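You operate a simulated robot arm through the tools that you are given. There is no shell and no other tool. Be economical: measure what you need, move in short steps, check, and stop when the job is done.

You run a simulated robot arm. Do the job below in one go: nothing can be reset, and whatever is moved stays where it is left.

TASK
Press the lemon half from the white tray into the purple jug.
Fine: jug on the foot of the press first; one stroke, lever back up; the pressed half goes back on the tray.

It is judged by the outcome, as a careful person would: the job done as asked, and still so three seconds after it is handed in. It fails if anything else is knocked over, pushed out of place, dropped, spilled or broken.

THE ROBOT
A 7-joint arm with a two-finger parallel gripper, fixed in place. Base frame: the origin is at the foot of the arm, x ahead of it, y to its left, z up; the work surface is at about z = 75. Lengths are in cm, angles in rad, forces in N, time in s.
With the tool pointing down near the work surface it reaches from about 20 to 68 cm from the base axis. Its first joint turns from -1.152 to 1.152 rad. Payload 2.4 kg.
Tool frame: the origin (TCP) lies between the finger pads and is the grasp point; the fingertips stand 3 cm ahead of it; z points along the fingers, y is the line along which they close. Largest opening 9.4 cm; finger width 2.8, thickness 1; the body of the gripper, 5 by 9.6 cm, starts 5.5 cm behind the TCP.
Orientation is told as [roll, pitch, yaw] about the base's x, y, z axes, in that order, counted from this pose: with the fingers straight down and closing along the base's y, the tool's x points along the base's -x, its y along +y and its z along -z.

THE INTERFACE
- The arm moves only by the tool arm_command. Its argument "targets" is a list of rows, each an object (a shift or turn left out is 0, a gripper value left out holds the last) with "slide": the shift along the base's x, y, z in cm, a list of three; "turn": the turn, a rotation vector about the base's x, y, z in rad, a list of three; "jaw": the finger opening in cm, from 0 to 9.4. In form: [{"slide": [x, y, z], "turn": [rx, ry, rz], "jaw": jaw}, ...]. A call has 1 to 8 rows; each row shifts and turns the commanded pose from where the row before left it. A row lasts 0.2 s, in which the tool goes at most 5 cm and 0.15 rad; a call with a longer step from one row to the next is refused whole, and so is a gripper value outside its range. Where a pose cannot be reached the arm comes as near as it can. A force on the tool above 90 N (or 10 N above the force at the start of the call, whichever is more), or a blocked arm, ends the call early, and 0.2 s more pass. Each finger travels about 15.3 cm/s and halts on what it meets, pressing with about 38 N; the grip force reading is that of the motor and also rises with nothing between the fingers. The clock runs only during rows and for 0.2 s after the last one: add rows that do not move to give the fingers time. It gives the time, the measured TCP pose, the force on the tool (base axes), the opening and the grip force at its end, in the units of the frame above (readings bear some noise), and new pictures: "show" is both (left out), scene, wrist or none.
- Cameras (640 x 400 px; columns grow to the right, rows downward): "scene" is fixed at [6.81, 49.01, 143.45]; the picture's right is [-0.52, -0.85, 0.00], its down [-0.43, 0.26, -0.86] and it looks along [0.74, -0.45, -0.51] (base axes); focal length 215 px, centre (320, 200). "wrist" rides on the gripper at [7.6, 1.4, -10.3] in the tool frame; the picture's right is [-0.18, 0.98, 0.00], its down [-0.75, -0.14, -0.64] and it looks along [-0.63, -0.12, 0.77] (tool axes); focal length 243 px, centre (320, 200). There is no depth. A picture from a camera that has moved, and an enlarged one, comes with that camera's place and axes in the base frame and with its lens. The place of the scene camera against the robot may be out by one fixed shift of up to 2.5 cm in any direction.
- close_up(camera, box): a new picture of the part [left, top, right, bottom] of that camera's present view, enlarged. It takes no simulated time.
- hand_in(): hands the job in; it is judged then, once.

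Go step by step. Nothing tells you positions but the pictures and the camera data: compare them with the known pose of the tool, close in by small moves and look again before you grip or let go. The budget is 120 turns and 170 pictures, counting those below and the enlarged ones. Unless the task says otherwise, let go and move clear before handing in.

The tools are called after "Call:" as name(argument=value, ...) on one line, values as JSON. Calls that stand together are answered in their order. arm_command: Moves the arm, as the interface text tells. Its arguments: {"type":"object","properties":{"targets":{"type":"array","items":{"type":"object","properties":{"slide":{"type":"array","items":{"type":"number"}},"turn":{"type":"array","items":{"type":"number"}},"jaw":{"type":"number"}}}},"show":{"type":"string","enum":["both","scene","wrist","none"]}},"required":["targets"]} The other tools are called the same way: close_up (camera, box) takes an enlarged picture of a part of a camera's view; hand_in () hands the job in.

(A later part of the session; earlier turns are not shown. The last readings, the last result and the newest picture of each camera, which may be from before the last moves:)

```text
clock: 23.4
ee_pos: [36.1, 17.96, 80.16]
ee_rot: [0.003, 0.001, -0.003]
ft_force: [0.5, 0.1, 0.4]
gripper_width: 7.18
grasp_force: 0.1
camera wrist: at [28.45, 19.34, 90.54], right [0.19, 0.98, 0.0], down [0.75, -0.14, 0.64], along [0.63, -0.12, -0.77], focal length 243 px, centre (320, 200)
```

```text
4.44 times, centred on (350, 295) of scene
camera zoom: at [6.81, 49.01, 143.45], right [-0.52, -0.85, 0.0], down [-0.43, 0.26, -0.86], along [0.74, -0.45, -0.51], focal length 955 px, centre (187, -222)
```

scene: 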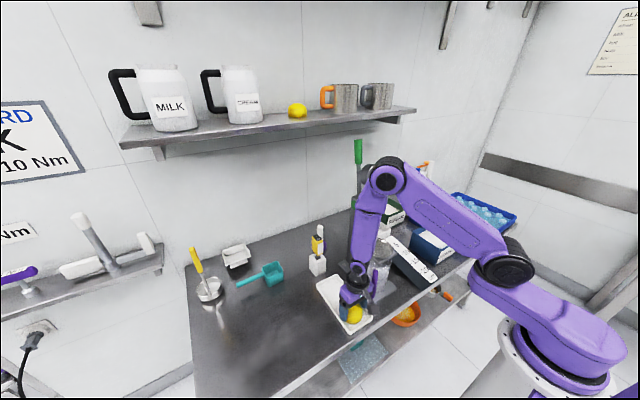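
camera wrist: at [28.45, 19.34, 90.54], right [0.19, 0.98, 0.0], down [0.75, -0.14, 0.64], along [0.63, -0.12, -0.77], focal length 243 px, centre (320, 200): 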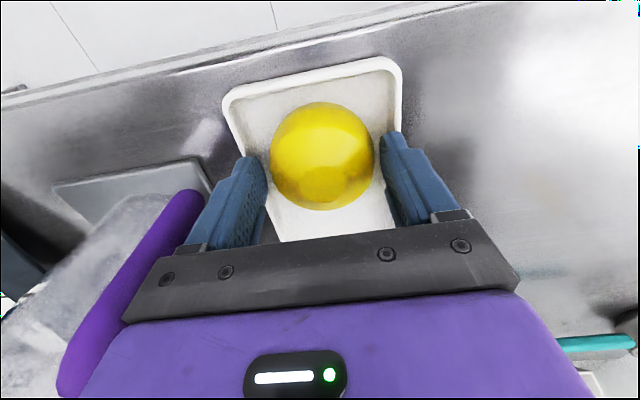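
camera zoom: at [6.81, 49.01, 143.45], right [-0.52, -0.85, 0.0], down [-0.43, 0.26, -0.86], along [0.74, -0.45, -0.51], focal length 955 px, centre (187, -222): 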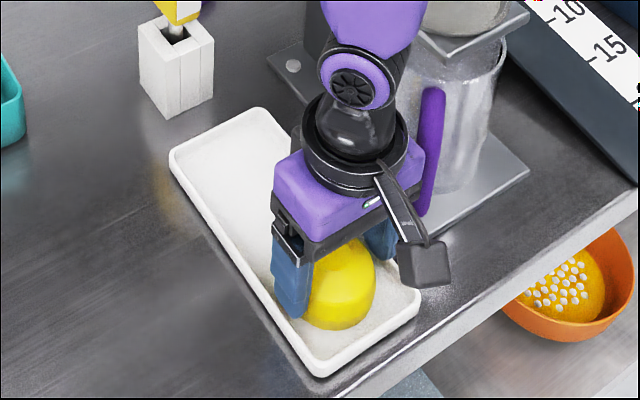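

The fingers are down on both sides of the dome, inside the tray. I'll lower 0.3 more and close.

Call:
arm_command(targets=[{"slide": [0, 0, -0.3]}, {}, {"jaw": 6.0}, {"jaw": 4.5}, {"jaw": 4.0}, {}])

Call:
close_up(camera="wrist", box=[200, 60, 440, 240])

```text
clock: 24.8
ee_pos: [36.19, 18.0, 80.1]
ee_rot: [0.004, 0.001, 0.0]
ft_force: [0.6, 1.5, 2.4]
gripper_width: 6.48
grasp_force: 37.9
camera wrist: at [28.48, 19.32, 90.31], right [0.19, 0.98, 0.0], down [0.75, -0.14, 0.64], along [0.63, -0.12, -0.77], focal length 243 px, centre (320, 200)
```

scene: 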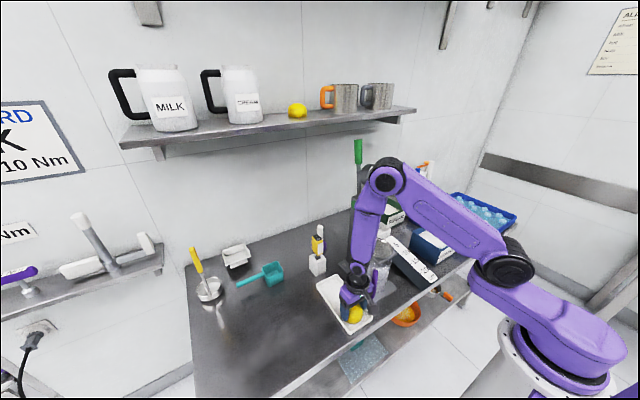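
wrist: 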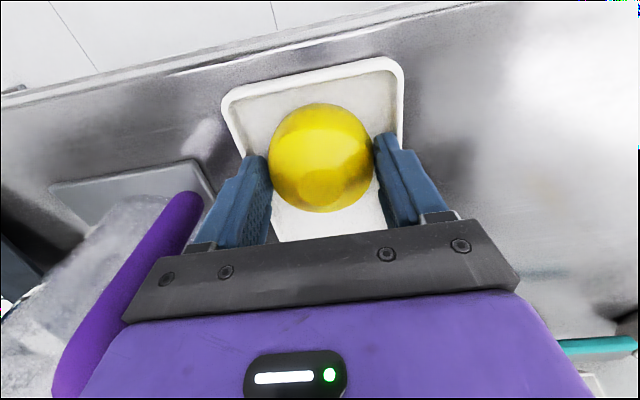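

```text
2.22 times, centred on (320, 150) of wrist
camera zoom: at [28.48, 19.32, 90.31], right [0.19, 0.98, 0.0], down [0.75, -0.14, 0.64], along [0.63, -0.12, -0.77], focal length 539 px, centre (320, 311)
```

zoom: 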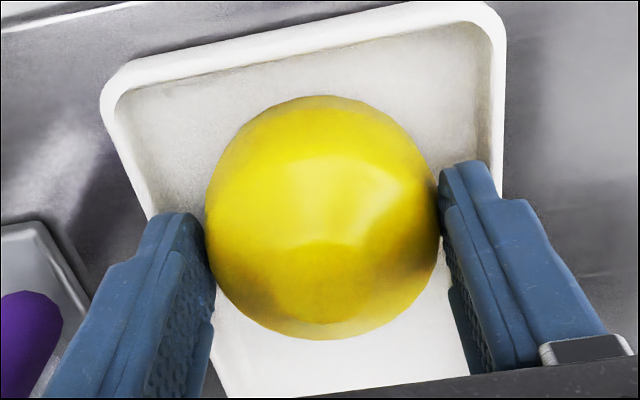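

The lemon is gripped at 6.5 cm. I'll lift it straight up and check the grip.

Call:
arm_command(targets=[{"slide": [0, 0, 1]}, {"slide": [0, 0, 2.5]}, {"slide": [0, 0, 4]}, {"slide": [0, 0, 4]}, {"slide": [0, 0, 4]}, {"slide": [0, 0, 4]}, {}])

Call:
close_up(camera="scene", box=[290, 130, 450, 260])

```text
clock: 26.4
ee_pos: [36.27, 17.66, 99.39]
ee_rot: [0.002, 0.001, -0.002]
ft_force: [-0.1, 0.5, -0.3]
gripper_width: 6.43
grasp_force: 37.5
camera wrist: at [28.44, 19.25, 109.71], right [0.19, 0.98, 0.0], down [0.75, -0.14, 0.64], along [0.63, -0.12, -0.77], focal length 243 px, centre (320, 200)
```

scene: 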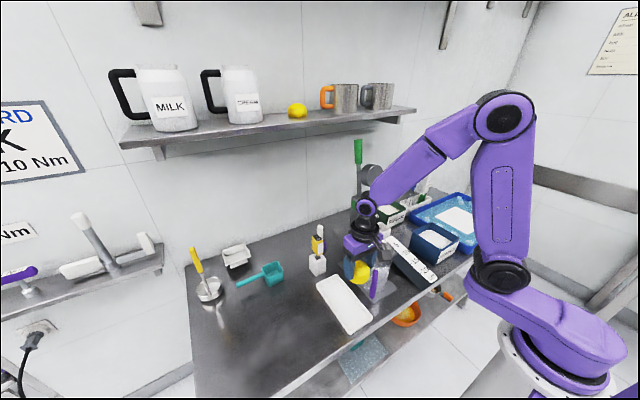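
wrist: 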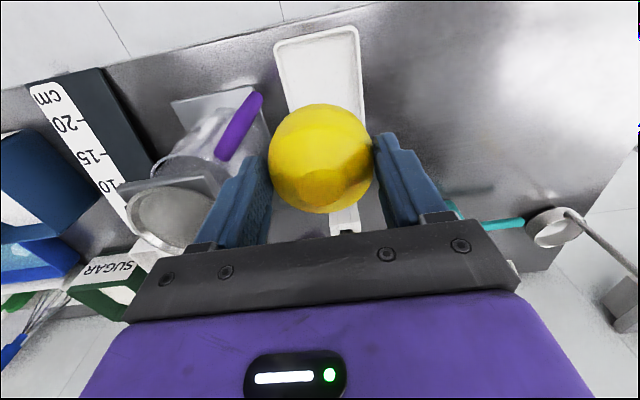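

```text
3.08 times, centred on (370, 195) of scene
camera zoom: at [6.81, 49.01, 143.45], right [-0.52, -0.85, 0.0], down [-0.43, 0.26, -0.86], along [0.74, -0.45, -0.51], focal length 661 px, centre (166, 215)
```

zoom: 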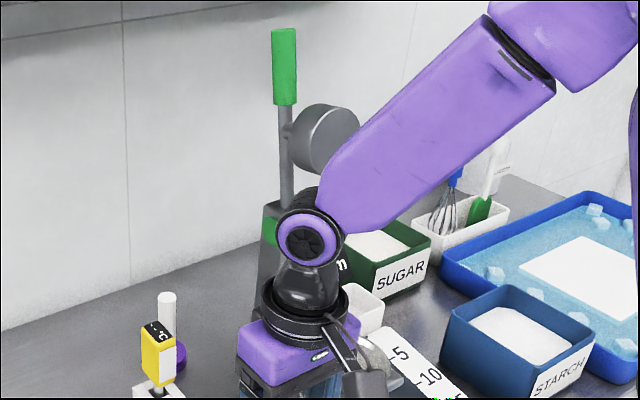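

The lemon is held firmly. I'll enlarge the cup to get a precise place target.

Call:
close_up(camera="wrist", box=[80, 100, 280, 280])

```text
2.22 times, centred on (180, 190) of wrist
camera zoom: at [28.44, 19.25, 109.71], right [0.19, 0.98, 0.0], down [0.75, -0.14, 0.64], along [0.63, -0.12, -0.77], focal length 539 px, centre (631, 222)
```

zoom: 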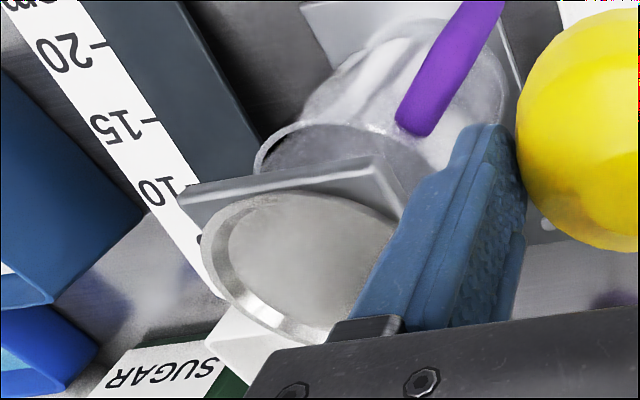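

The cup rim's centre is about (42.4, 2.6, 93). I'll bring the lemon over it with a slight backward lean so the wrist keeps clear of the lever's disc.

Call:
arm_command(targets=[{"slide": [0, -1, 1.2], "turn": [0, -0.05, 0]}, {"slide": [0.5, -2.5, 0.6], "turn": [0, -0.05, 0]}, {"slide": [1, -3, 0], "turn": [0, -0.05, 0]}, {"slide": [1, -3, 0]}, {"slide": [1, -2.5, 0]}, {"slide": [1, -1.8, 0]}, {"slide": [0.7, -1.1, 0]}, {}])

Call:
close_up(camera="wrist", box=[200, 60, 440, 240])

Call:
close_up(camera="scene", box=[290, 130, 450, 260])

```text
clock: 28.2
ee_pos: [41.42, 2.97, 101.29]
ee_rot: [0.002, -0.15, -0.001]
ft_force: [-0.1, 1.0, 0.6]
gripper_width: 6.45
grasp_force: 38.1
camera wrist: at [32.27, 4.51, 110.35], right [0.18, 0.98, 0.03], down [0.65, -0.14, 0.75], along [0.74, -0.12, -0.66], focal length 243 px, centre (320, 200)
```

scene: 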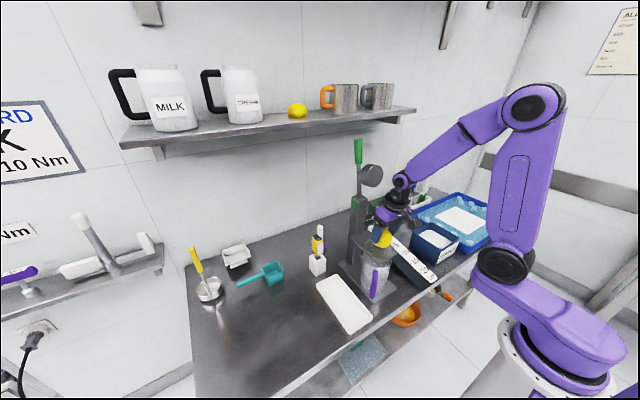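
wrist: 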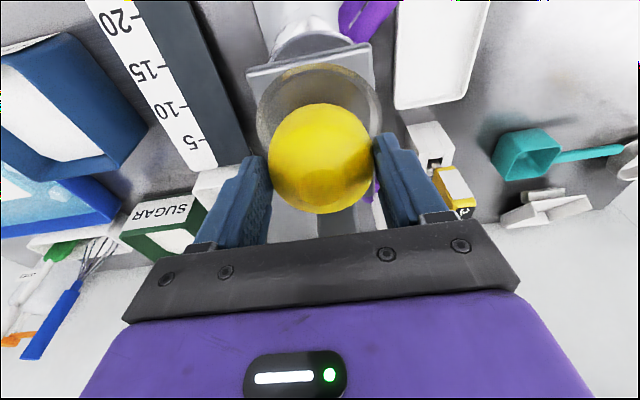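

```text
2.22 times, centred on (320, 150) of wrist
camera zoom: at [32.27, 4.51, 110.35], right [0.18, 0.98, 0.03], down [0.65, -0.14, 0.75], along [0.74, -0.12, -0.66], focal length 539 px, centre (320, 311)
```

zoom: 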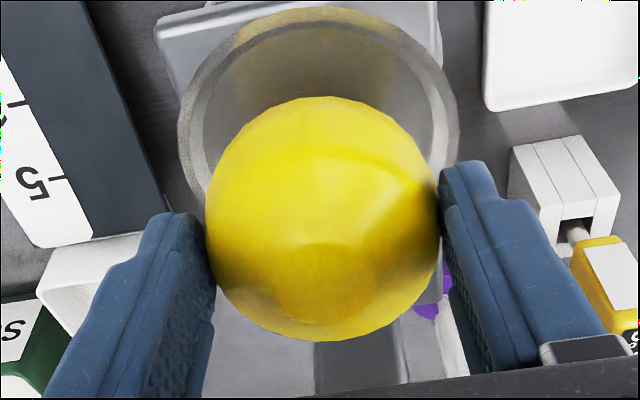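

```text
3.08 times, centred on (370, 195) of scene
camera zoom: at [6.81, 49.01, 143.45], right [-0.52, -0.85, 0.0], down [-0.43, 0.26, -0.86], along [0.74, -0.45, -0.51], focal length 661 px, centre (166, 215)
```

zoom: 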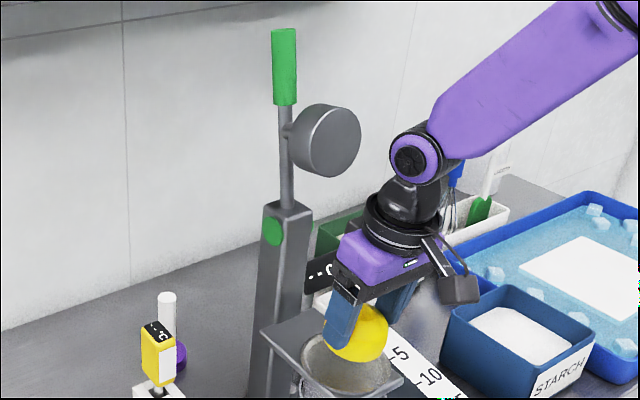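

The disc is well clear. I'll level most of the lean, centre at (42.6, 3.0) and lower toward the cup.

Call:
arm_command(targets=[{"slide": [0.5, 0, -0.8], "turn": [0, 0.05, 0]}, {"slide": [0.4, 0, -1.0], "turn": [0, 0.05, 0]}, {"slide": [0, 0, -1.0]}, {"slide": [0, 0, -0.7]}, {}])

Call:
close_up(camera="wrist", box=[200, 60, 440, 240])

Call:
close_up(camera="scene", box=[320, 130, 440, 280])

```text
clock: 29.4
ee_pos: [42.31, 3.05, 97.93]
ee_rot: [0.001, -0.05, -0.002]
ft_force: [0.5, 0.8, -0.4]
gripper_width: 6.48
grasp_force: 37.7
camera wrist: at [34.12, 4.47, 107.77], right [0.19, 0.98, 0.01], down [0.72, -0.14, 0.68], along [0.67, -0.12, -0.73], focal length 243 px, centre (320, 200)
```

scene: 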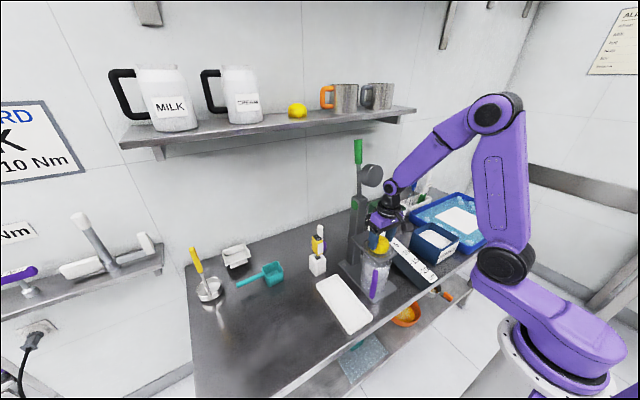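
wrist: 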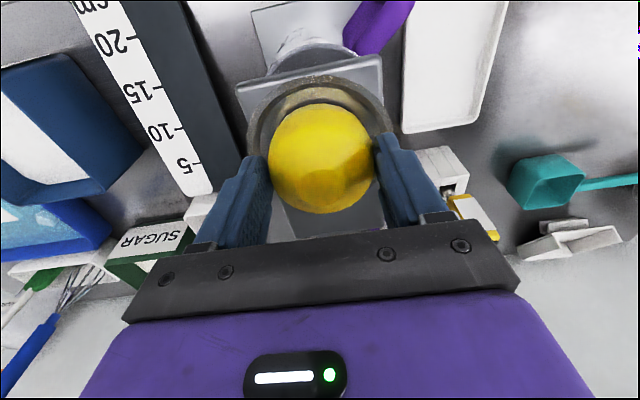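

```text
2.22 times, centred on (320, 150) of wrist
camera zoom: at [34.12, 4.47, 107.77], right [0.19, 0.98, 0.01], down [0.72, -0.14, 0.68], along [0.67, -0.12, -0.73], focal length 539 px, centre (320, 311)
```

zoom: 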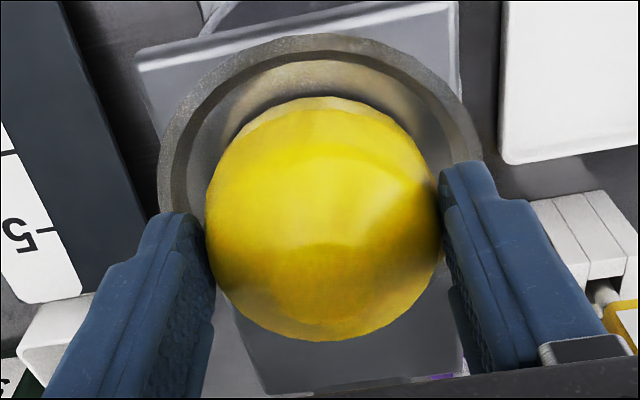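

```text
2.67 times, centred on (380, 205) of scene
camera zoom: at [6.81, 49.01, 143.45], right [-0.52, -0.85, 0.0], down [-0.43, 0.26, -0.86], along [0.74, -0.45, -0.51], focal length 573 px, centre (160, 187)
```

zoom: 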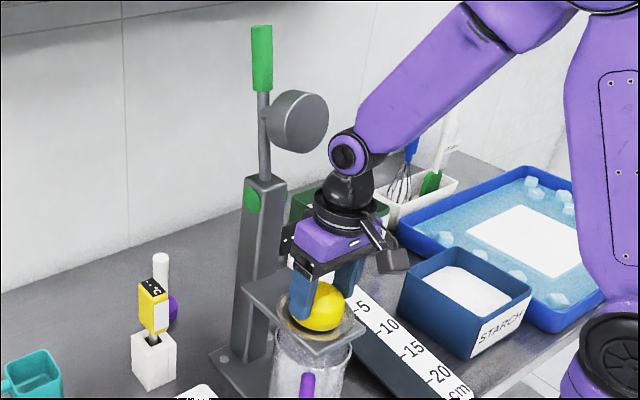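

The lemon is over the bowl, whose centre is about (42.8, 3.1). I'll nudge +0.3 in x and lower in small steps until it touches.

Call:
arm_command(targets=[{"slide": [0.3, 0, -0.3]}, {"slide": [0, 0, -0.3]}, {"slide": [0, 0, -0.3]}, {"slide": [0, 0, -0.3]}, {}])

Call:
close_up(camera="wrist", box=[200, 60, 440, 240])

```text
clock: 30.6
ee_pos: [42.73, 3.16, 96.67]
ee_rot: [0.002, -0.057, -0.002]
ft_force: [0.6, 1.1, 44.0]
gripper_width: 6.49
grasp_force: 37.4
camera wrist: at [34.53, 4.43, 106.55], right [0.18, 0.98, 0.01], down [0.71, -0.14, 0.68], along [0.67, -0.12, -0.73], focal length 243 px, centre (320, 200)
```

scene: 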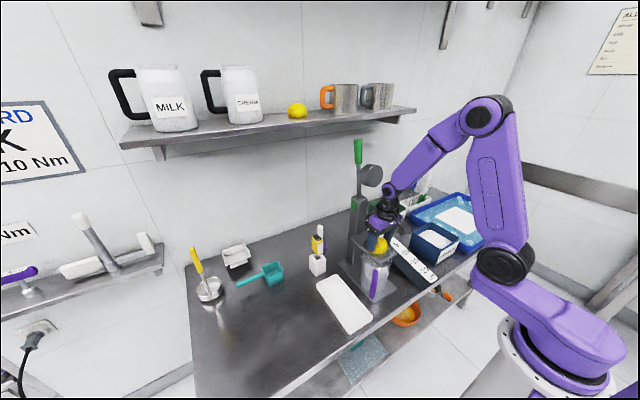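
wrist: 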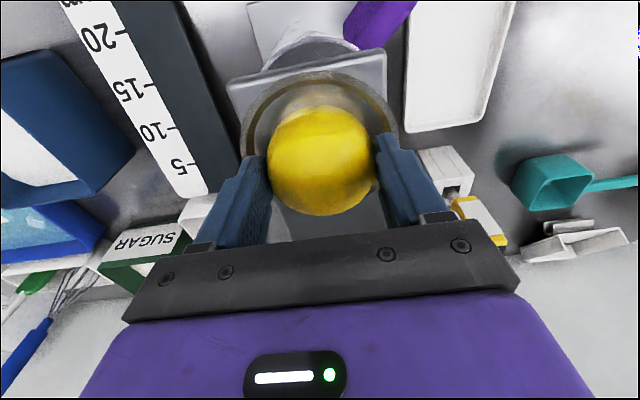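

```text
2.22 times, centred on (320, 150) of wrist
camera zoom: at [34.53, 4.43, 106.55], right [0.18, 0.98, 0.01], down [0.71, -0.14, 0.68], along [0.67, -0.12, -0.73], focal length 539 px, centre (320, 311)
```

zoom: 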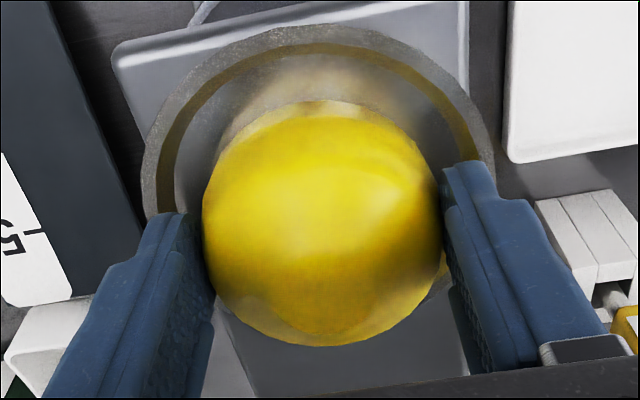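

Contact came at 44 N, at the expected height. I'll ease up 0.3 and open just enough to release.

Call:
arm_command(targets=[{"slide": [0, 0, 0.3]}, {}, {"jaw": 6.8}, {"jaw": 7.6}, {}])

Call:
close_up(camera="wrist", box=[200, 60, 440, 240])

```text
clock: 31.8
ee_pos: [42.44, 3.0, 96.8]
ee_rot: [0.002, -0.049, -0.003]
ft_force: [0.0, -0.1, -1.1]
gripper_width: 7.6
grasp_force: 0.0
camera wrist: at [34.39, 4.44, 106.69], right [0.19, 0.98, 0.01], down [0.72, -0.14, 0.68], along [0.67, -0.12, -0.74], focal length 243 px, centre (320, 200)
```

scene: 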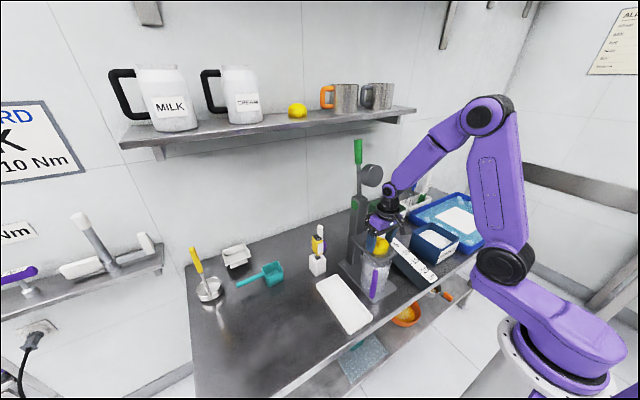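
wrist: 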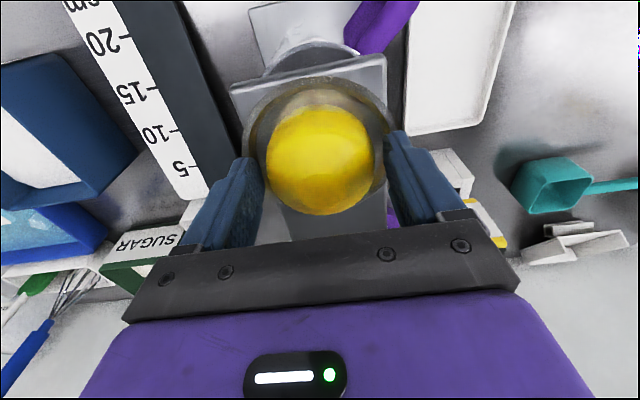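

```text
2.22 times, centred on (320, 150) of wrist
camera zoom: at [34.39, 4.44, 106.69], right [0.19, 0.98, 0.01], down [0.72, -0.14, 0.68], along [0.67, -0.12, -0.74], focal length 539 px, centre (320, 311)
```

zoom: 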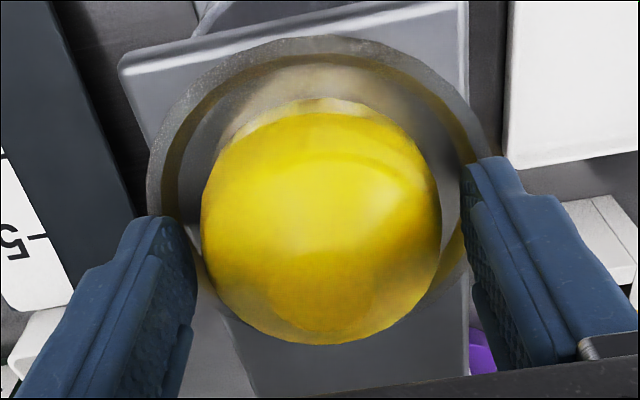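

The lemon half rests in the bowl. I'll rise straight up, then back toward the robot and look at the lever.

Call:
arm_command(targets=[{"slide": [0, 0, 1.5]}, {"slide": [0, 0, 3], "jaw": 8.5}, {"slide": [-1, 0, 3.5]}, {"slide": [-4, 0, 1.5], "turn": [0, -0.1, 0]}, {"slide": [-4, 0, 1.5], "turn": [0, -0.15, 0]}, {"slide": [-3, 0, 2], "turn": [0, -0.15, 0]}, {"slide": [0, 0, 2], "turn": [0, -0.15, 0]}, {}])

Call:
close_up(camera="scene", box=[320, 130, 440, 280])

```text
clock: 33.6
ee_pos: [31.18, 2.73, 111.67]
ee_rot: [0.004, -0.6, -0.011]
ft_force: [-2.2, 1.5, -0.2]
gripper_width: 8.5
grasp_force: 0.0
out of reach, approached as far as the arm can: row 5
camera wrist: at [19.13, 4.3, 115.88], right [0.16, 0.98, 0.11], down [0.26, -0.15, 0.96], along [0.95, -0.13, -0.28], focal length 243 px, centre (320, 200)
```

scene: 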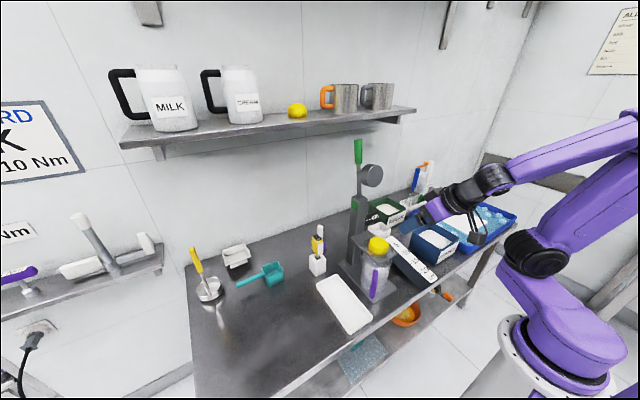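
wrist: 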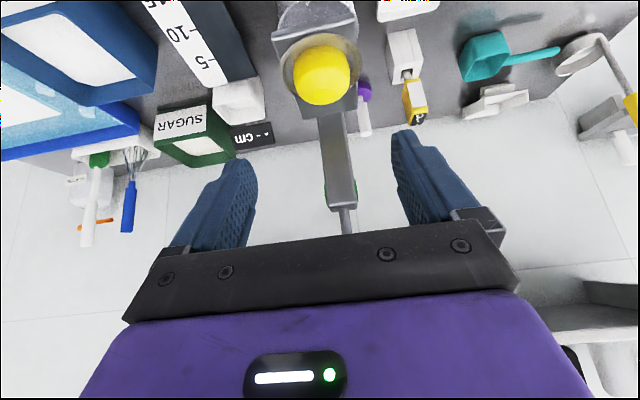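

```text
2.67 times, centred on (380, 205) of scene
camera zoom: at [6.81, 49.01, 143.45], right [-0.52, -0.85, 0.0], down [-0.43, 0.26, -0.86], along [0.74, -0.45, -0.51], focal length 573 px, centre (160, 187)
```

zoom: 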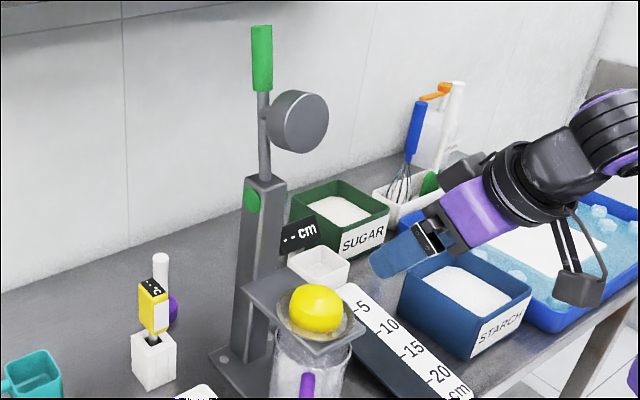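

The lever's pivot is at about (55, 2.7, 106) and its green handle runs up to about (58, 3, 125). The disc sits on the robot side of it, so I'll come in high above the disc.

Call:
arm_command(targets=[{"slide": [0, 0, 4], "turn": [0, -0.05, 0]}, {"slide": [0, 0, 4], "turn": [0, -0.05, 0]}, {"slide": [1, 0, 4], "turn": [0, -0.05, 0]}, {"slide": [3, 0, 3], "turn": [0, -0.05, 0]}, {"slide": [3.5, 0, 1]}, {"slide": [3.5, 0, 0]}, {}])

Call:
close_up(camera="scene", box=[320, 110, 440, 260])

Call:
close_up(camera="wrist", box=[200, 60, 440, 240])

```text
clock: 35.2
ee_pos: [42.21, 2.99, 127.7]
ee_rot: [0.004, -0.801, -0.002]
ft_force: [0.4, -0.7, -0.7]
gripper_width: 8.46
grasp_force: 0.0
camera wrist: at [29.51, 4.37, 129.37], right [0.13, 0.98, 0.13], down [0.06, -0.14, 0.99], along [0.99, -0.12, -0.08], focal length 243 px, centre (320, 200)
```

scene: 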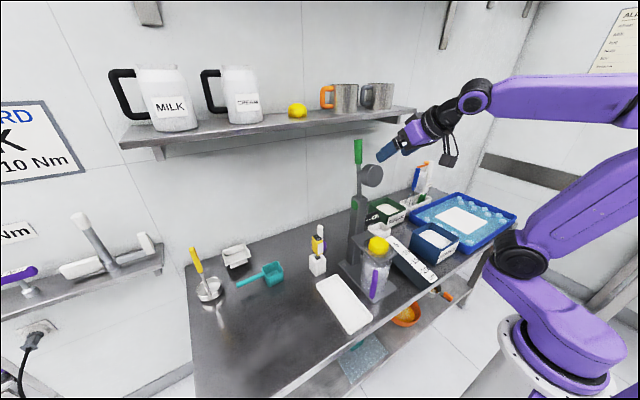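
wrist: 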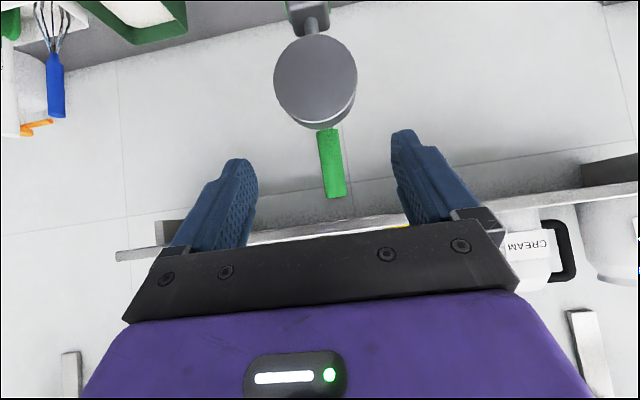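

```text
2.67 times, centred on (380, 185) of scene
camera zoom: at [6.81, 49.01, 143.45], right [-0.52, -0.85, 0.0], down [-0.43, 0.26, -0.86], along [0.74, -0.45, -0.51], focal length 573 px, centre (160, 240)
```

zoom: 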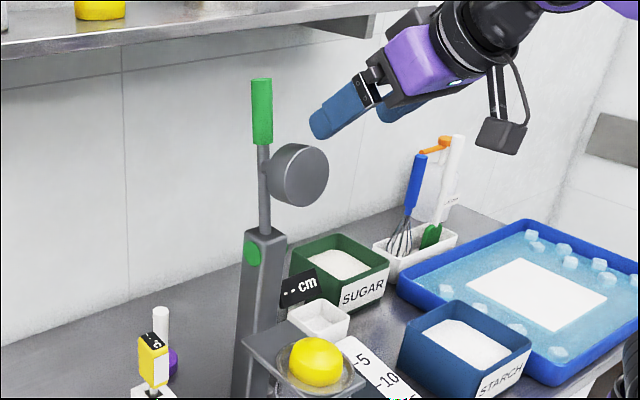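

```text
2.22 times, centred on (320, 150) of wrist
camera zoom: at [29.51, 4.37, 129.37], right [0.13, 0.98, 0.13], down [0.06, -0.14, 0.99], along [0.99, -0.12, -0.08], focal length 539 px, centre (320, 311)
```

zoom: 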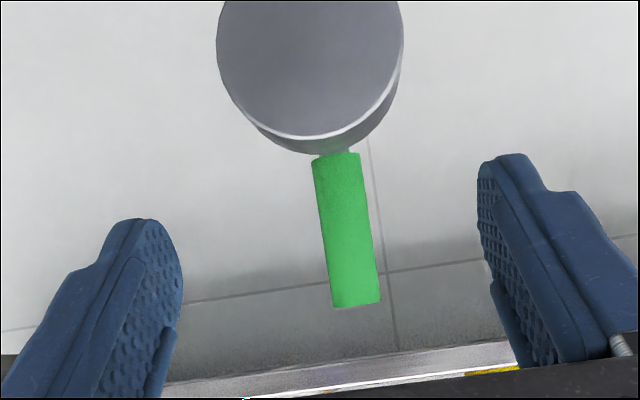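

The handle tip is about (58, 3, 126.5) and the disc's top is about z 121.4. I'll move forward above the disc and look again.

Call:
arm_command(targets=[{"slide": [3, 0, -0.3]}, {"slide": [3, 0, -0.4]}, {"slide": [2.5, 0, -0.5]}, {}])

Call:
close_up(camera="scene", box=[320, 110, 440, 260])

Call:
close_up(camera="wrist", box=[200, 60, 440, 240])

```text
clock: 36.2
ee_pos: [50.69, 2.97, 126.59]
ee_rot: [0.002, -0.798, -0.002]
ft_force: [0.4, 0.5, 0.4]
gripper_width: 8.5
grasp_force: 0.1
camera wrist: at [37.99, 4.34, 128.22], right [0.13, 0.98, 0.13], down [0.06, -0.14, 0.99], along [0.99, -0.12, -0.08], focal length 243 px, centre (320, 200)
```

scene: 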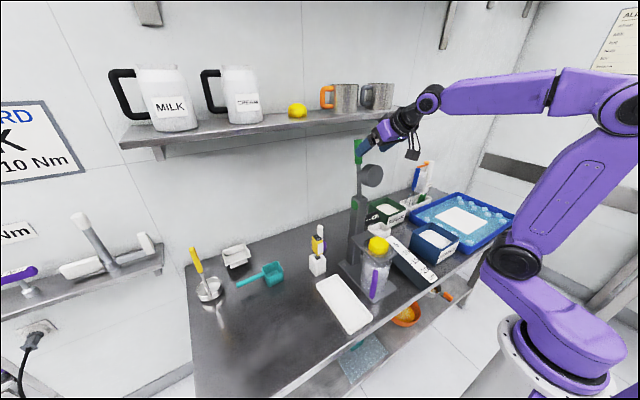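
wrist: 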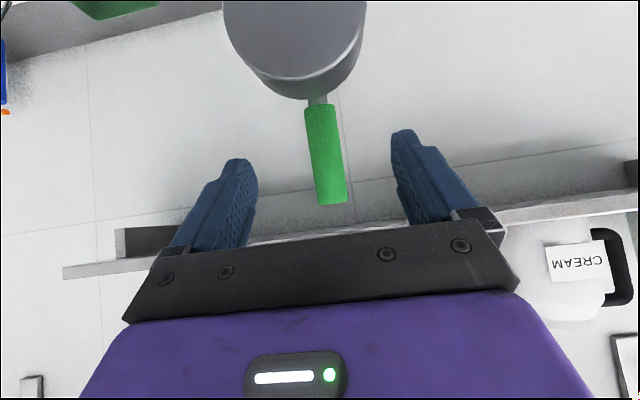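

```text
2.67 times, centred on (380, 185) of scene
camera zoom: at [6.81, 49.01, 143.45], right [-0.52, -0.85, 0.0], down [-0.43, 0.26, -0.86], along [0.74, -0.45, -0.51], focal length 573 px, centre (160, 240)
```

zoom: 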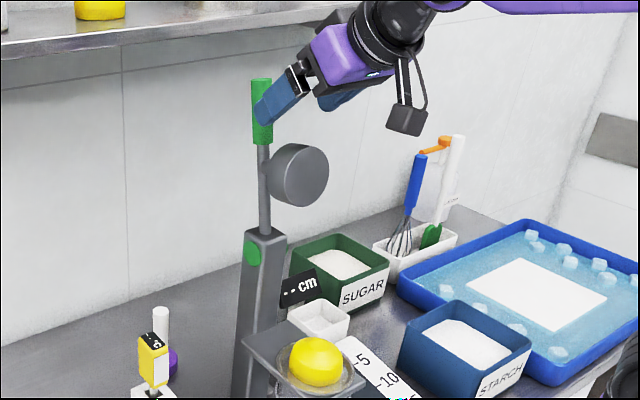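

```text
2.22 times, centred on (320, 150) of wrist
camera zoom: at [37.99, 4.34, 128.22], right [0.13, 0.98, 0.13], down [0.06, -0.14, 0.99], along [0.99, -0.12, -0.08], focal length 539 px, centre (320, 311)
```

zoom: 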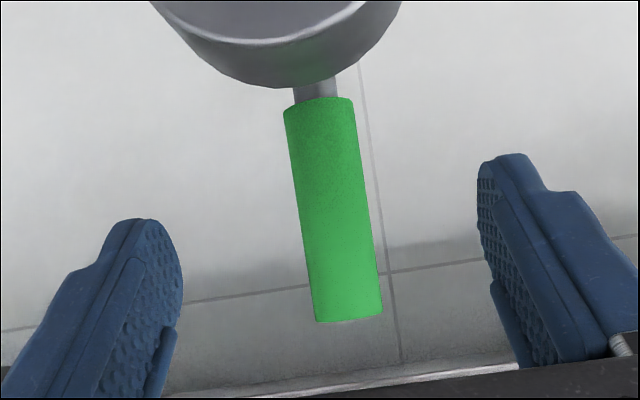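

The handle is at about (56.5, 3.05), from z 119.4 to 127. I'll move onto it with the TCP at z 124.3.

Call:
arm_command(targets=[{"slide": [2, 0.05, -0.3]}, {"slide": [2, 0, -0.8]}, {"slide": [1.6, 0, -1.0]}, {}])

Call:
close_up(camera="scene", box=[320, 110, 440, 260])

Call:
close_up(camera="wrist", box=[200, 60, 440, 240])

```text
clock: 37.2
ee_pos: [56.22, 3.12, 124.26]
ee_rot: [0.002, -0.8, -0.003]
ft_force: [0.5, -0.6, 0.2]
gripper_width: 8.48
grasp_force: 0.0
camera wrist: at [43.49, 4.54, 126.0], right [0.13, 0.98, 0.13], down [0.06, -0.14, 0.99], along [0.99, -0.12, -0.08], focal length 243 px, centre (320, 200)
```

scene: 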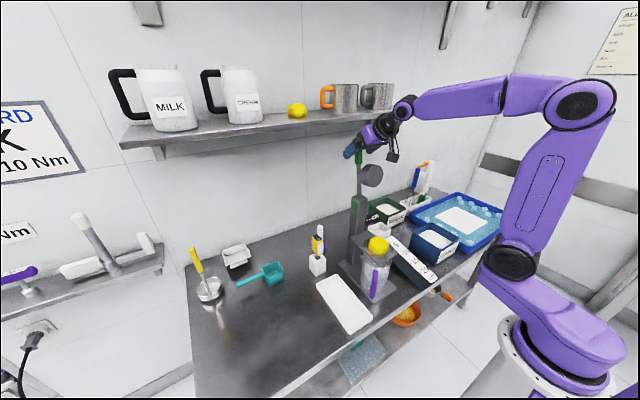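
wrist: 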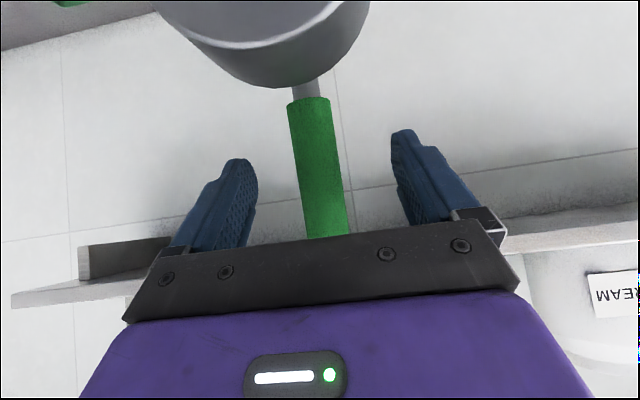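

```text
2.67 times, centred on (380, 185) of scene
camera zoom: at [6.81, 49.01, 143.45], right [-0.52, -0.85, 0.0], down [-0.43, 0.26, -0.86], along [0.74, -0.45, -0.51], focal length 573 px, centre (160, 240)
```

zoom: 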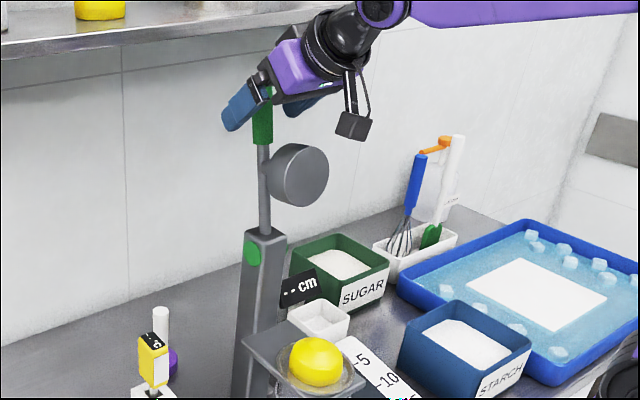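

```text
2.22 times, centred on (320, 150) of wrist
camera zoom: at [43.49, 4.54, 126.0], right [0.13, 0.98, 0.13], down [0.06, -0.14, 0.99], along [0.99, -0.12, -0.08], focal length 539 px, centre (320, 311)
```

zoom: 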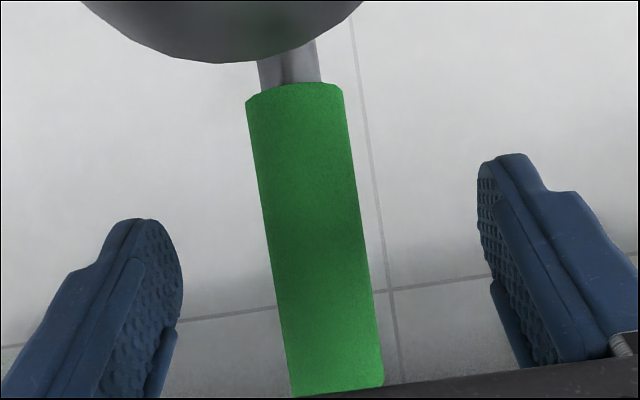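

The handle is centred between the pads. I'll close on it.

Call:
arm_command(targets=[{"jaw": 5}, {"jaw": 2.5}, {"jaw": 1.0}, {}, {}])

Call:
close_up(camera="scene", box=[320, 110, 440, 260])

```text
clock: 38.4
ee_pos: [56.1, 3.03, 124.35]
ee_rot: [0.002, -0.799, -0.002]
ft_force: [1.7, -7.6, -0.2]
gripper_width: 2.56
grasp_force: 45.7
camera wrist: at [43.48, 4.44, 126.0], right [0.13, 0.98, 0.13], down [0.07, -0.14, 0.99], along [0.99, -0.12, -0.08], focal length 243 px, centre (320, 200)
```

scene: 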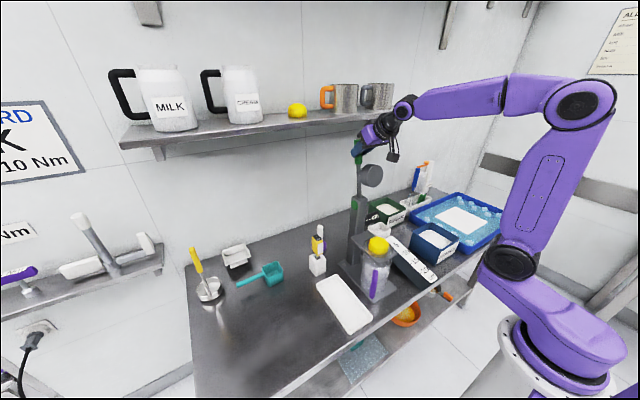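
wrist: 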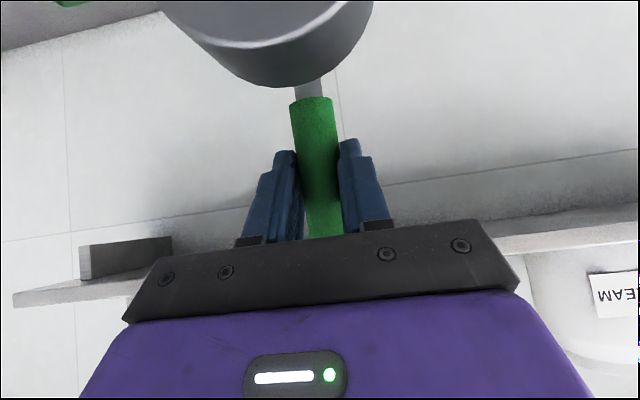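

```text
2.67 times, centred on (380, 185) of scene
camera zoom: at [6.81, 48.98, 143.46], right [-0.52, -0.85, 0.0], down [-0.43, 0.26, -0.86], along [0.74, -0.45, -0.51], focal length 573 px, centre (160, 240)
```

zoom: 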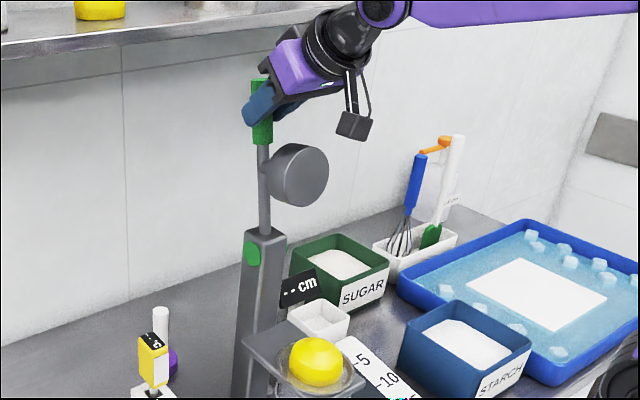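

The handle is gripped at 2.56. I'll start the stroke along an arc about the pivot, near (55.5, 104.5), first 0.3 rad and then a check of the forces.

Call:
arm_command(targets=[{"slide": [-1.0, -0.05, 0]}, {"slide": [-1.0, -0.05, 0]}, {"slide": [-1.97, 0, -0.24]}, {"slide": [-1.94, 0, -0.43]}, {}])

```text
clock: 39.6
ee_pos: [50.45, 2.98, 123.85]
ee_rot: [0.007, -0.812, -0.005]
ft_force: [2.2, -9.1, 23.2]
gripper_width: 2.57
grasp_force: 44.7
camera wrist: at [37.69, 4.41, 125.48], right [0.13, 0.98, 0.14], down [0.05, -0.15, 0.99], along [0.99, -0.12, -0.07], focal length 243 px, centre (320, 200)
```

scene: 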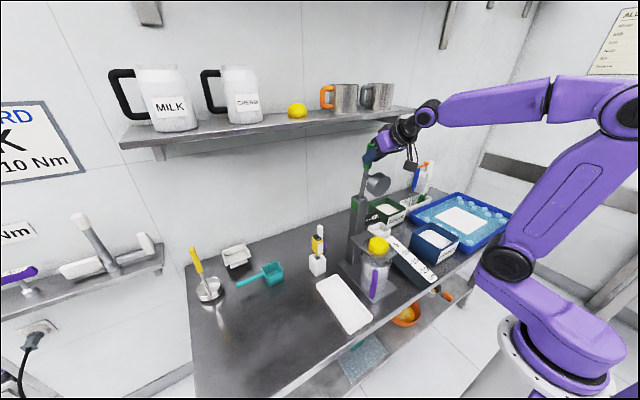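
wrist: 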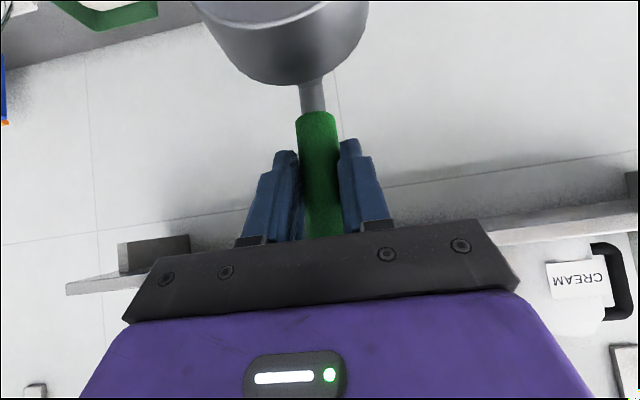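

The lever is following, but the upward force says my arc is slightly low. I'll refine the pivot to x about 54.3 and continue.

Call:
arm_command(targets=[{"slide": [-1.9, 0, 0.0]}, {"slide": [-1.87, 0, -0.68]}, {"slide": [-1.79, 0, -0.87]}, {}])

```text
clock: 40.6
ee_pos: [44.92, 3.01, 122.1]
ee_rot: [0.005, -0.799, -0.003]
ft_force: [5.4, -8.9, 6.2]
gripper_width: 2.57
grasp_force: 45.1
camera wrist: at [32.16, 4.4, 123.78], right [0.13, 0.98, 0.14], down [0.06, -0.14, 0.99], along [0.99, -0.12, -0.08], focal length 243 px, centre (320, 200)
```

scene: 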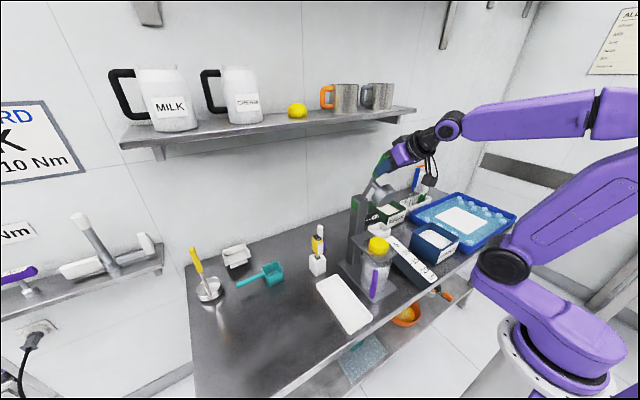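
wrist: 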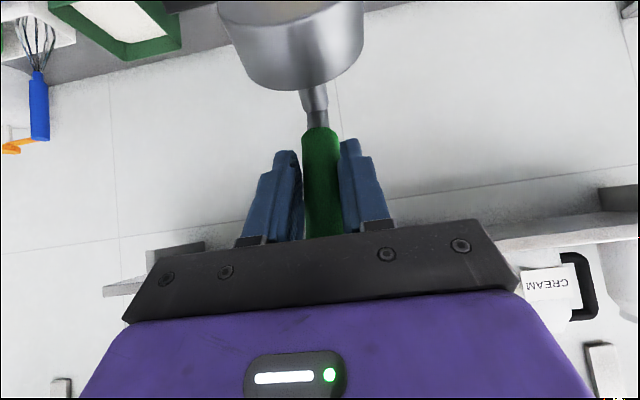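

The forces are low, so the arc fits. Continuing.

Call:
arm_command(targets=[{"slide": [-1.7, -0.05, -1.04]}, {"slide": [-1.59, 0, -1.21]}, {"slide": [-1.46, 0, -1.35]}, {"slide": [-1.31, 0, -1.5]}, {}])

```text
clock: 41.8
ee_pos: [38.79, 2.74, 116.75]
ee_rot: [0.003, -0.797, -0.001]
ft_force: [-0.2, -0.1, 0.3]
gripper_width: 0.98
grasp_force: 0.1
camera wrist: at [26.06, 4.28, 118.52], right [0.13, 0.98, 0.13], down [0.07, -0.14, 0.99], along [0.99, -0.12, -0.08], focal length 243 px, centre (320, 200)
```

scene: 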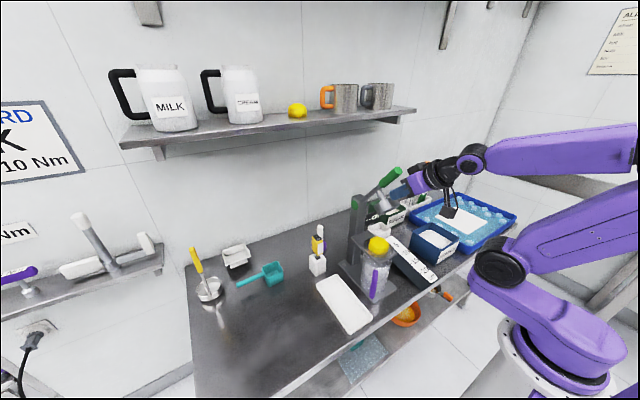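
wrist: 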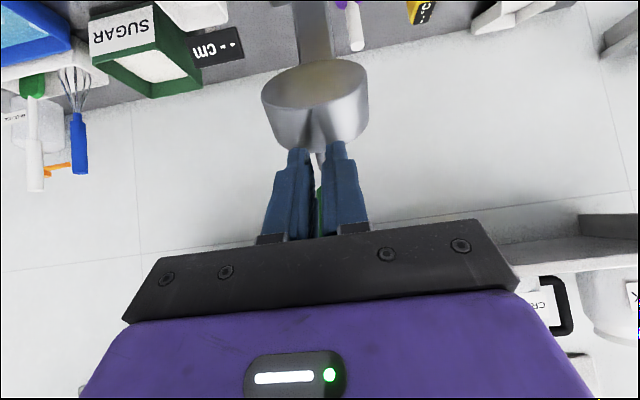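

The fingers slipped off the handle, and the lever is standing partway down by itself. I'll look closer before moving.

Call:
close_up(camera="scene", box=[330, 130, 450, 260])

Call:
close_up(camera="wrist", box=[200, 30, 440, 240])

```text
3.08 times, centred on (390, 195) of scene
camera zoom: at [6.81, 49.01, 143.45], right [-0.52, -0.85, 0.0], down [-0.43, 0.26, -0.86], along [0.74, -0.45, -0.51], focal length 661 px, centre (105, 215)
```

zoom: 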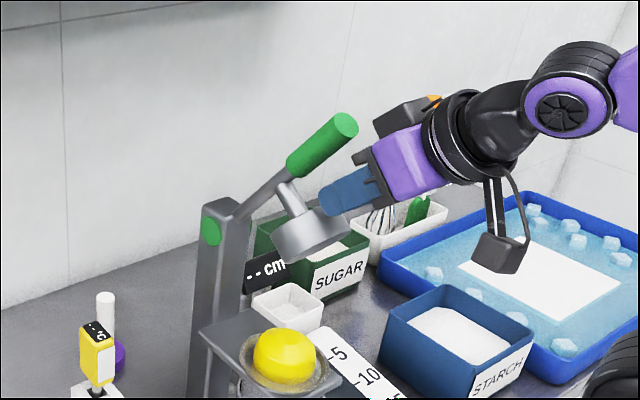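

```text
1.90 times, centred on (320, 135) of wrist
camera zoom: at [26.06, 4.28, 118.52], right [0.13, 0.98, 0.13], down [0.07, -0.14, 0.99], along [0.99, -0.12, -0.08], focal length 462 px, centre (320, 324)
```

zoom: 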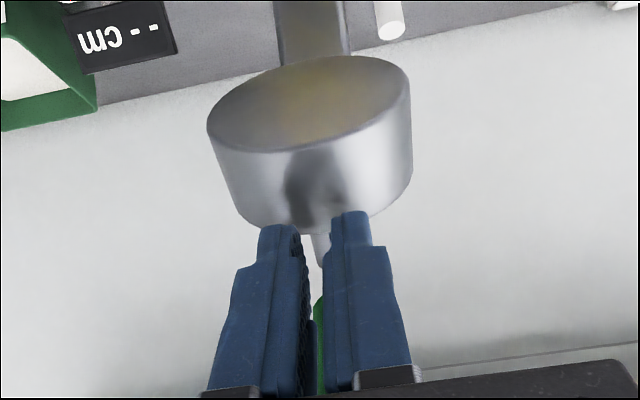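

The lever stands at about 0.7 rad from vertical and the fingers lie below its handle. I'll back off, swing up, and take hold from above, square to the handle, for a better grip.

Call:
arm_command(targets=[{"slide": [-3, 0, 1]}, {"slide": [-3, 0, 3]}, {"slide": [0, 0, 4.5], "turn": [0, 0.1, 0], "jaw": 3}, {"slide": [0, 0, 4.5], "turn": [0, 0.12, 0], "jaw": 6}, {"slide": [1, 0, 3], "turn": [0, 0.14, 0]}, {"slide": [2, 0, 1], "turn": [0, 0.14, 0]}, {"slide": [2, 0, 0], "turn": [0, 0.14, 0]}, {}])

Call:
close_up(camera="scene", box=[330, 110, 450, 260])

```text
clock: 43.6
ee_pos: [37.9, 2.96, 134.08]
ee_rot: [0.003, -0.158, -0.002]
ft_force: [-0.9, -0.2, -0.1]
gripper_width: 6.01
grasp_force: 0.0
camera wrist: at [28.77, 4.38, 143.01], right [0.18, 0.98, 0.03], down [0.64, -0.14, 0.75], along [0.74, -0.12, -0.66], focal length 243 px, centre (320, 200)
```

scene: 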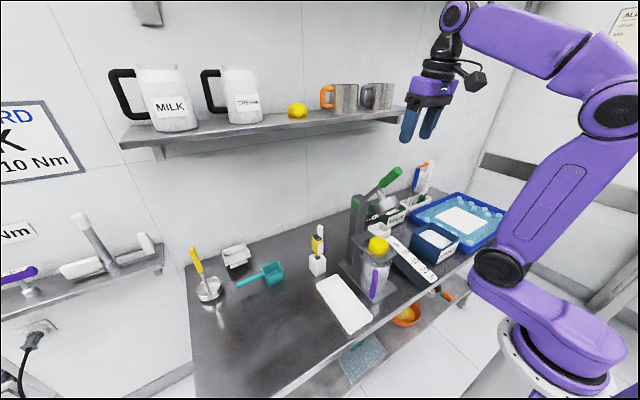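
wrist: 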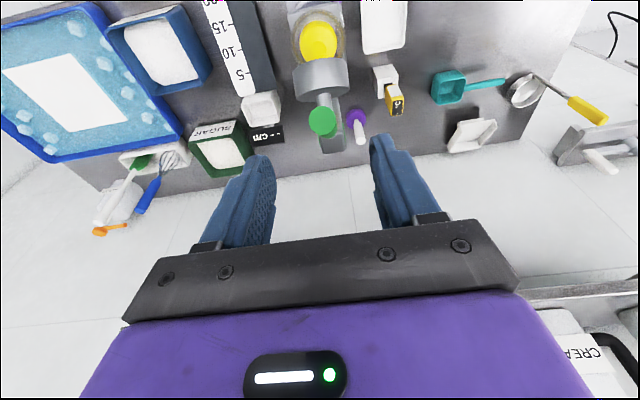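

```text
2.67 times, centred on (390, 185) of scene
camera zoom: at [6.81, 49.01, 143.45], right [-0.52, -0.85, 0.0], down [-0.43, 0.26, -0.86], along [0.74, -0.45, -0.51], focal length 573 px, centre (133, 240)
```

zoom: 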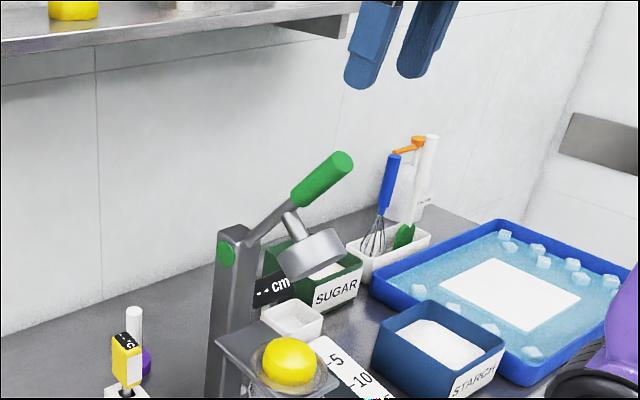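

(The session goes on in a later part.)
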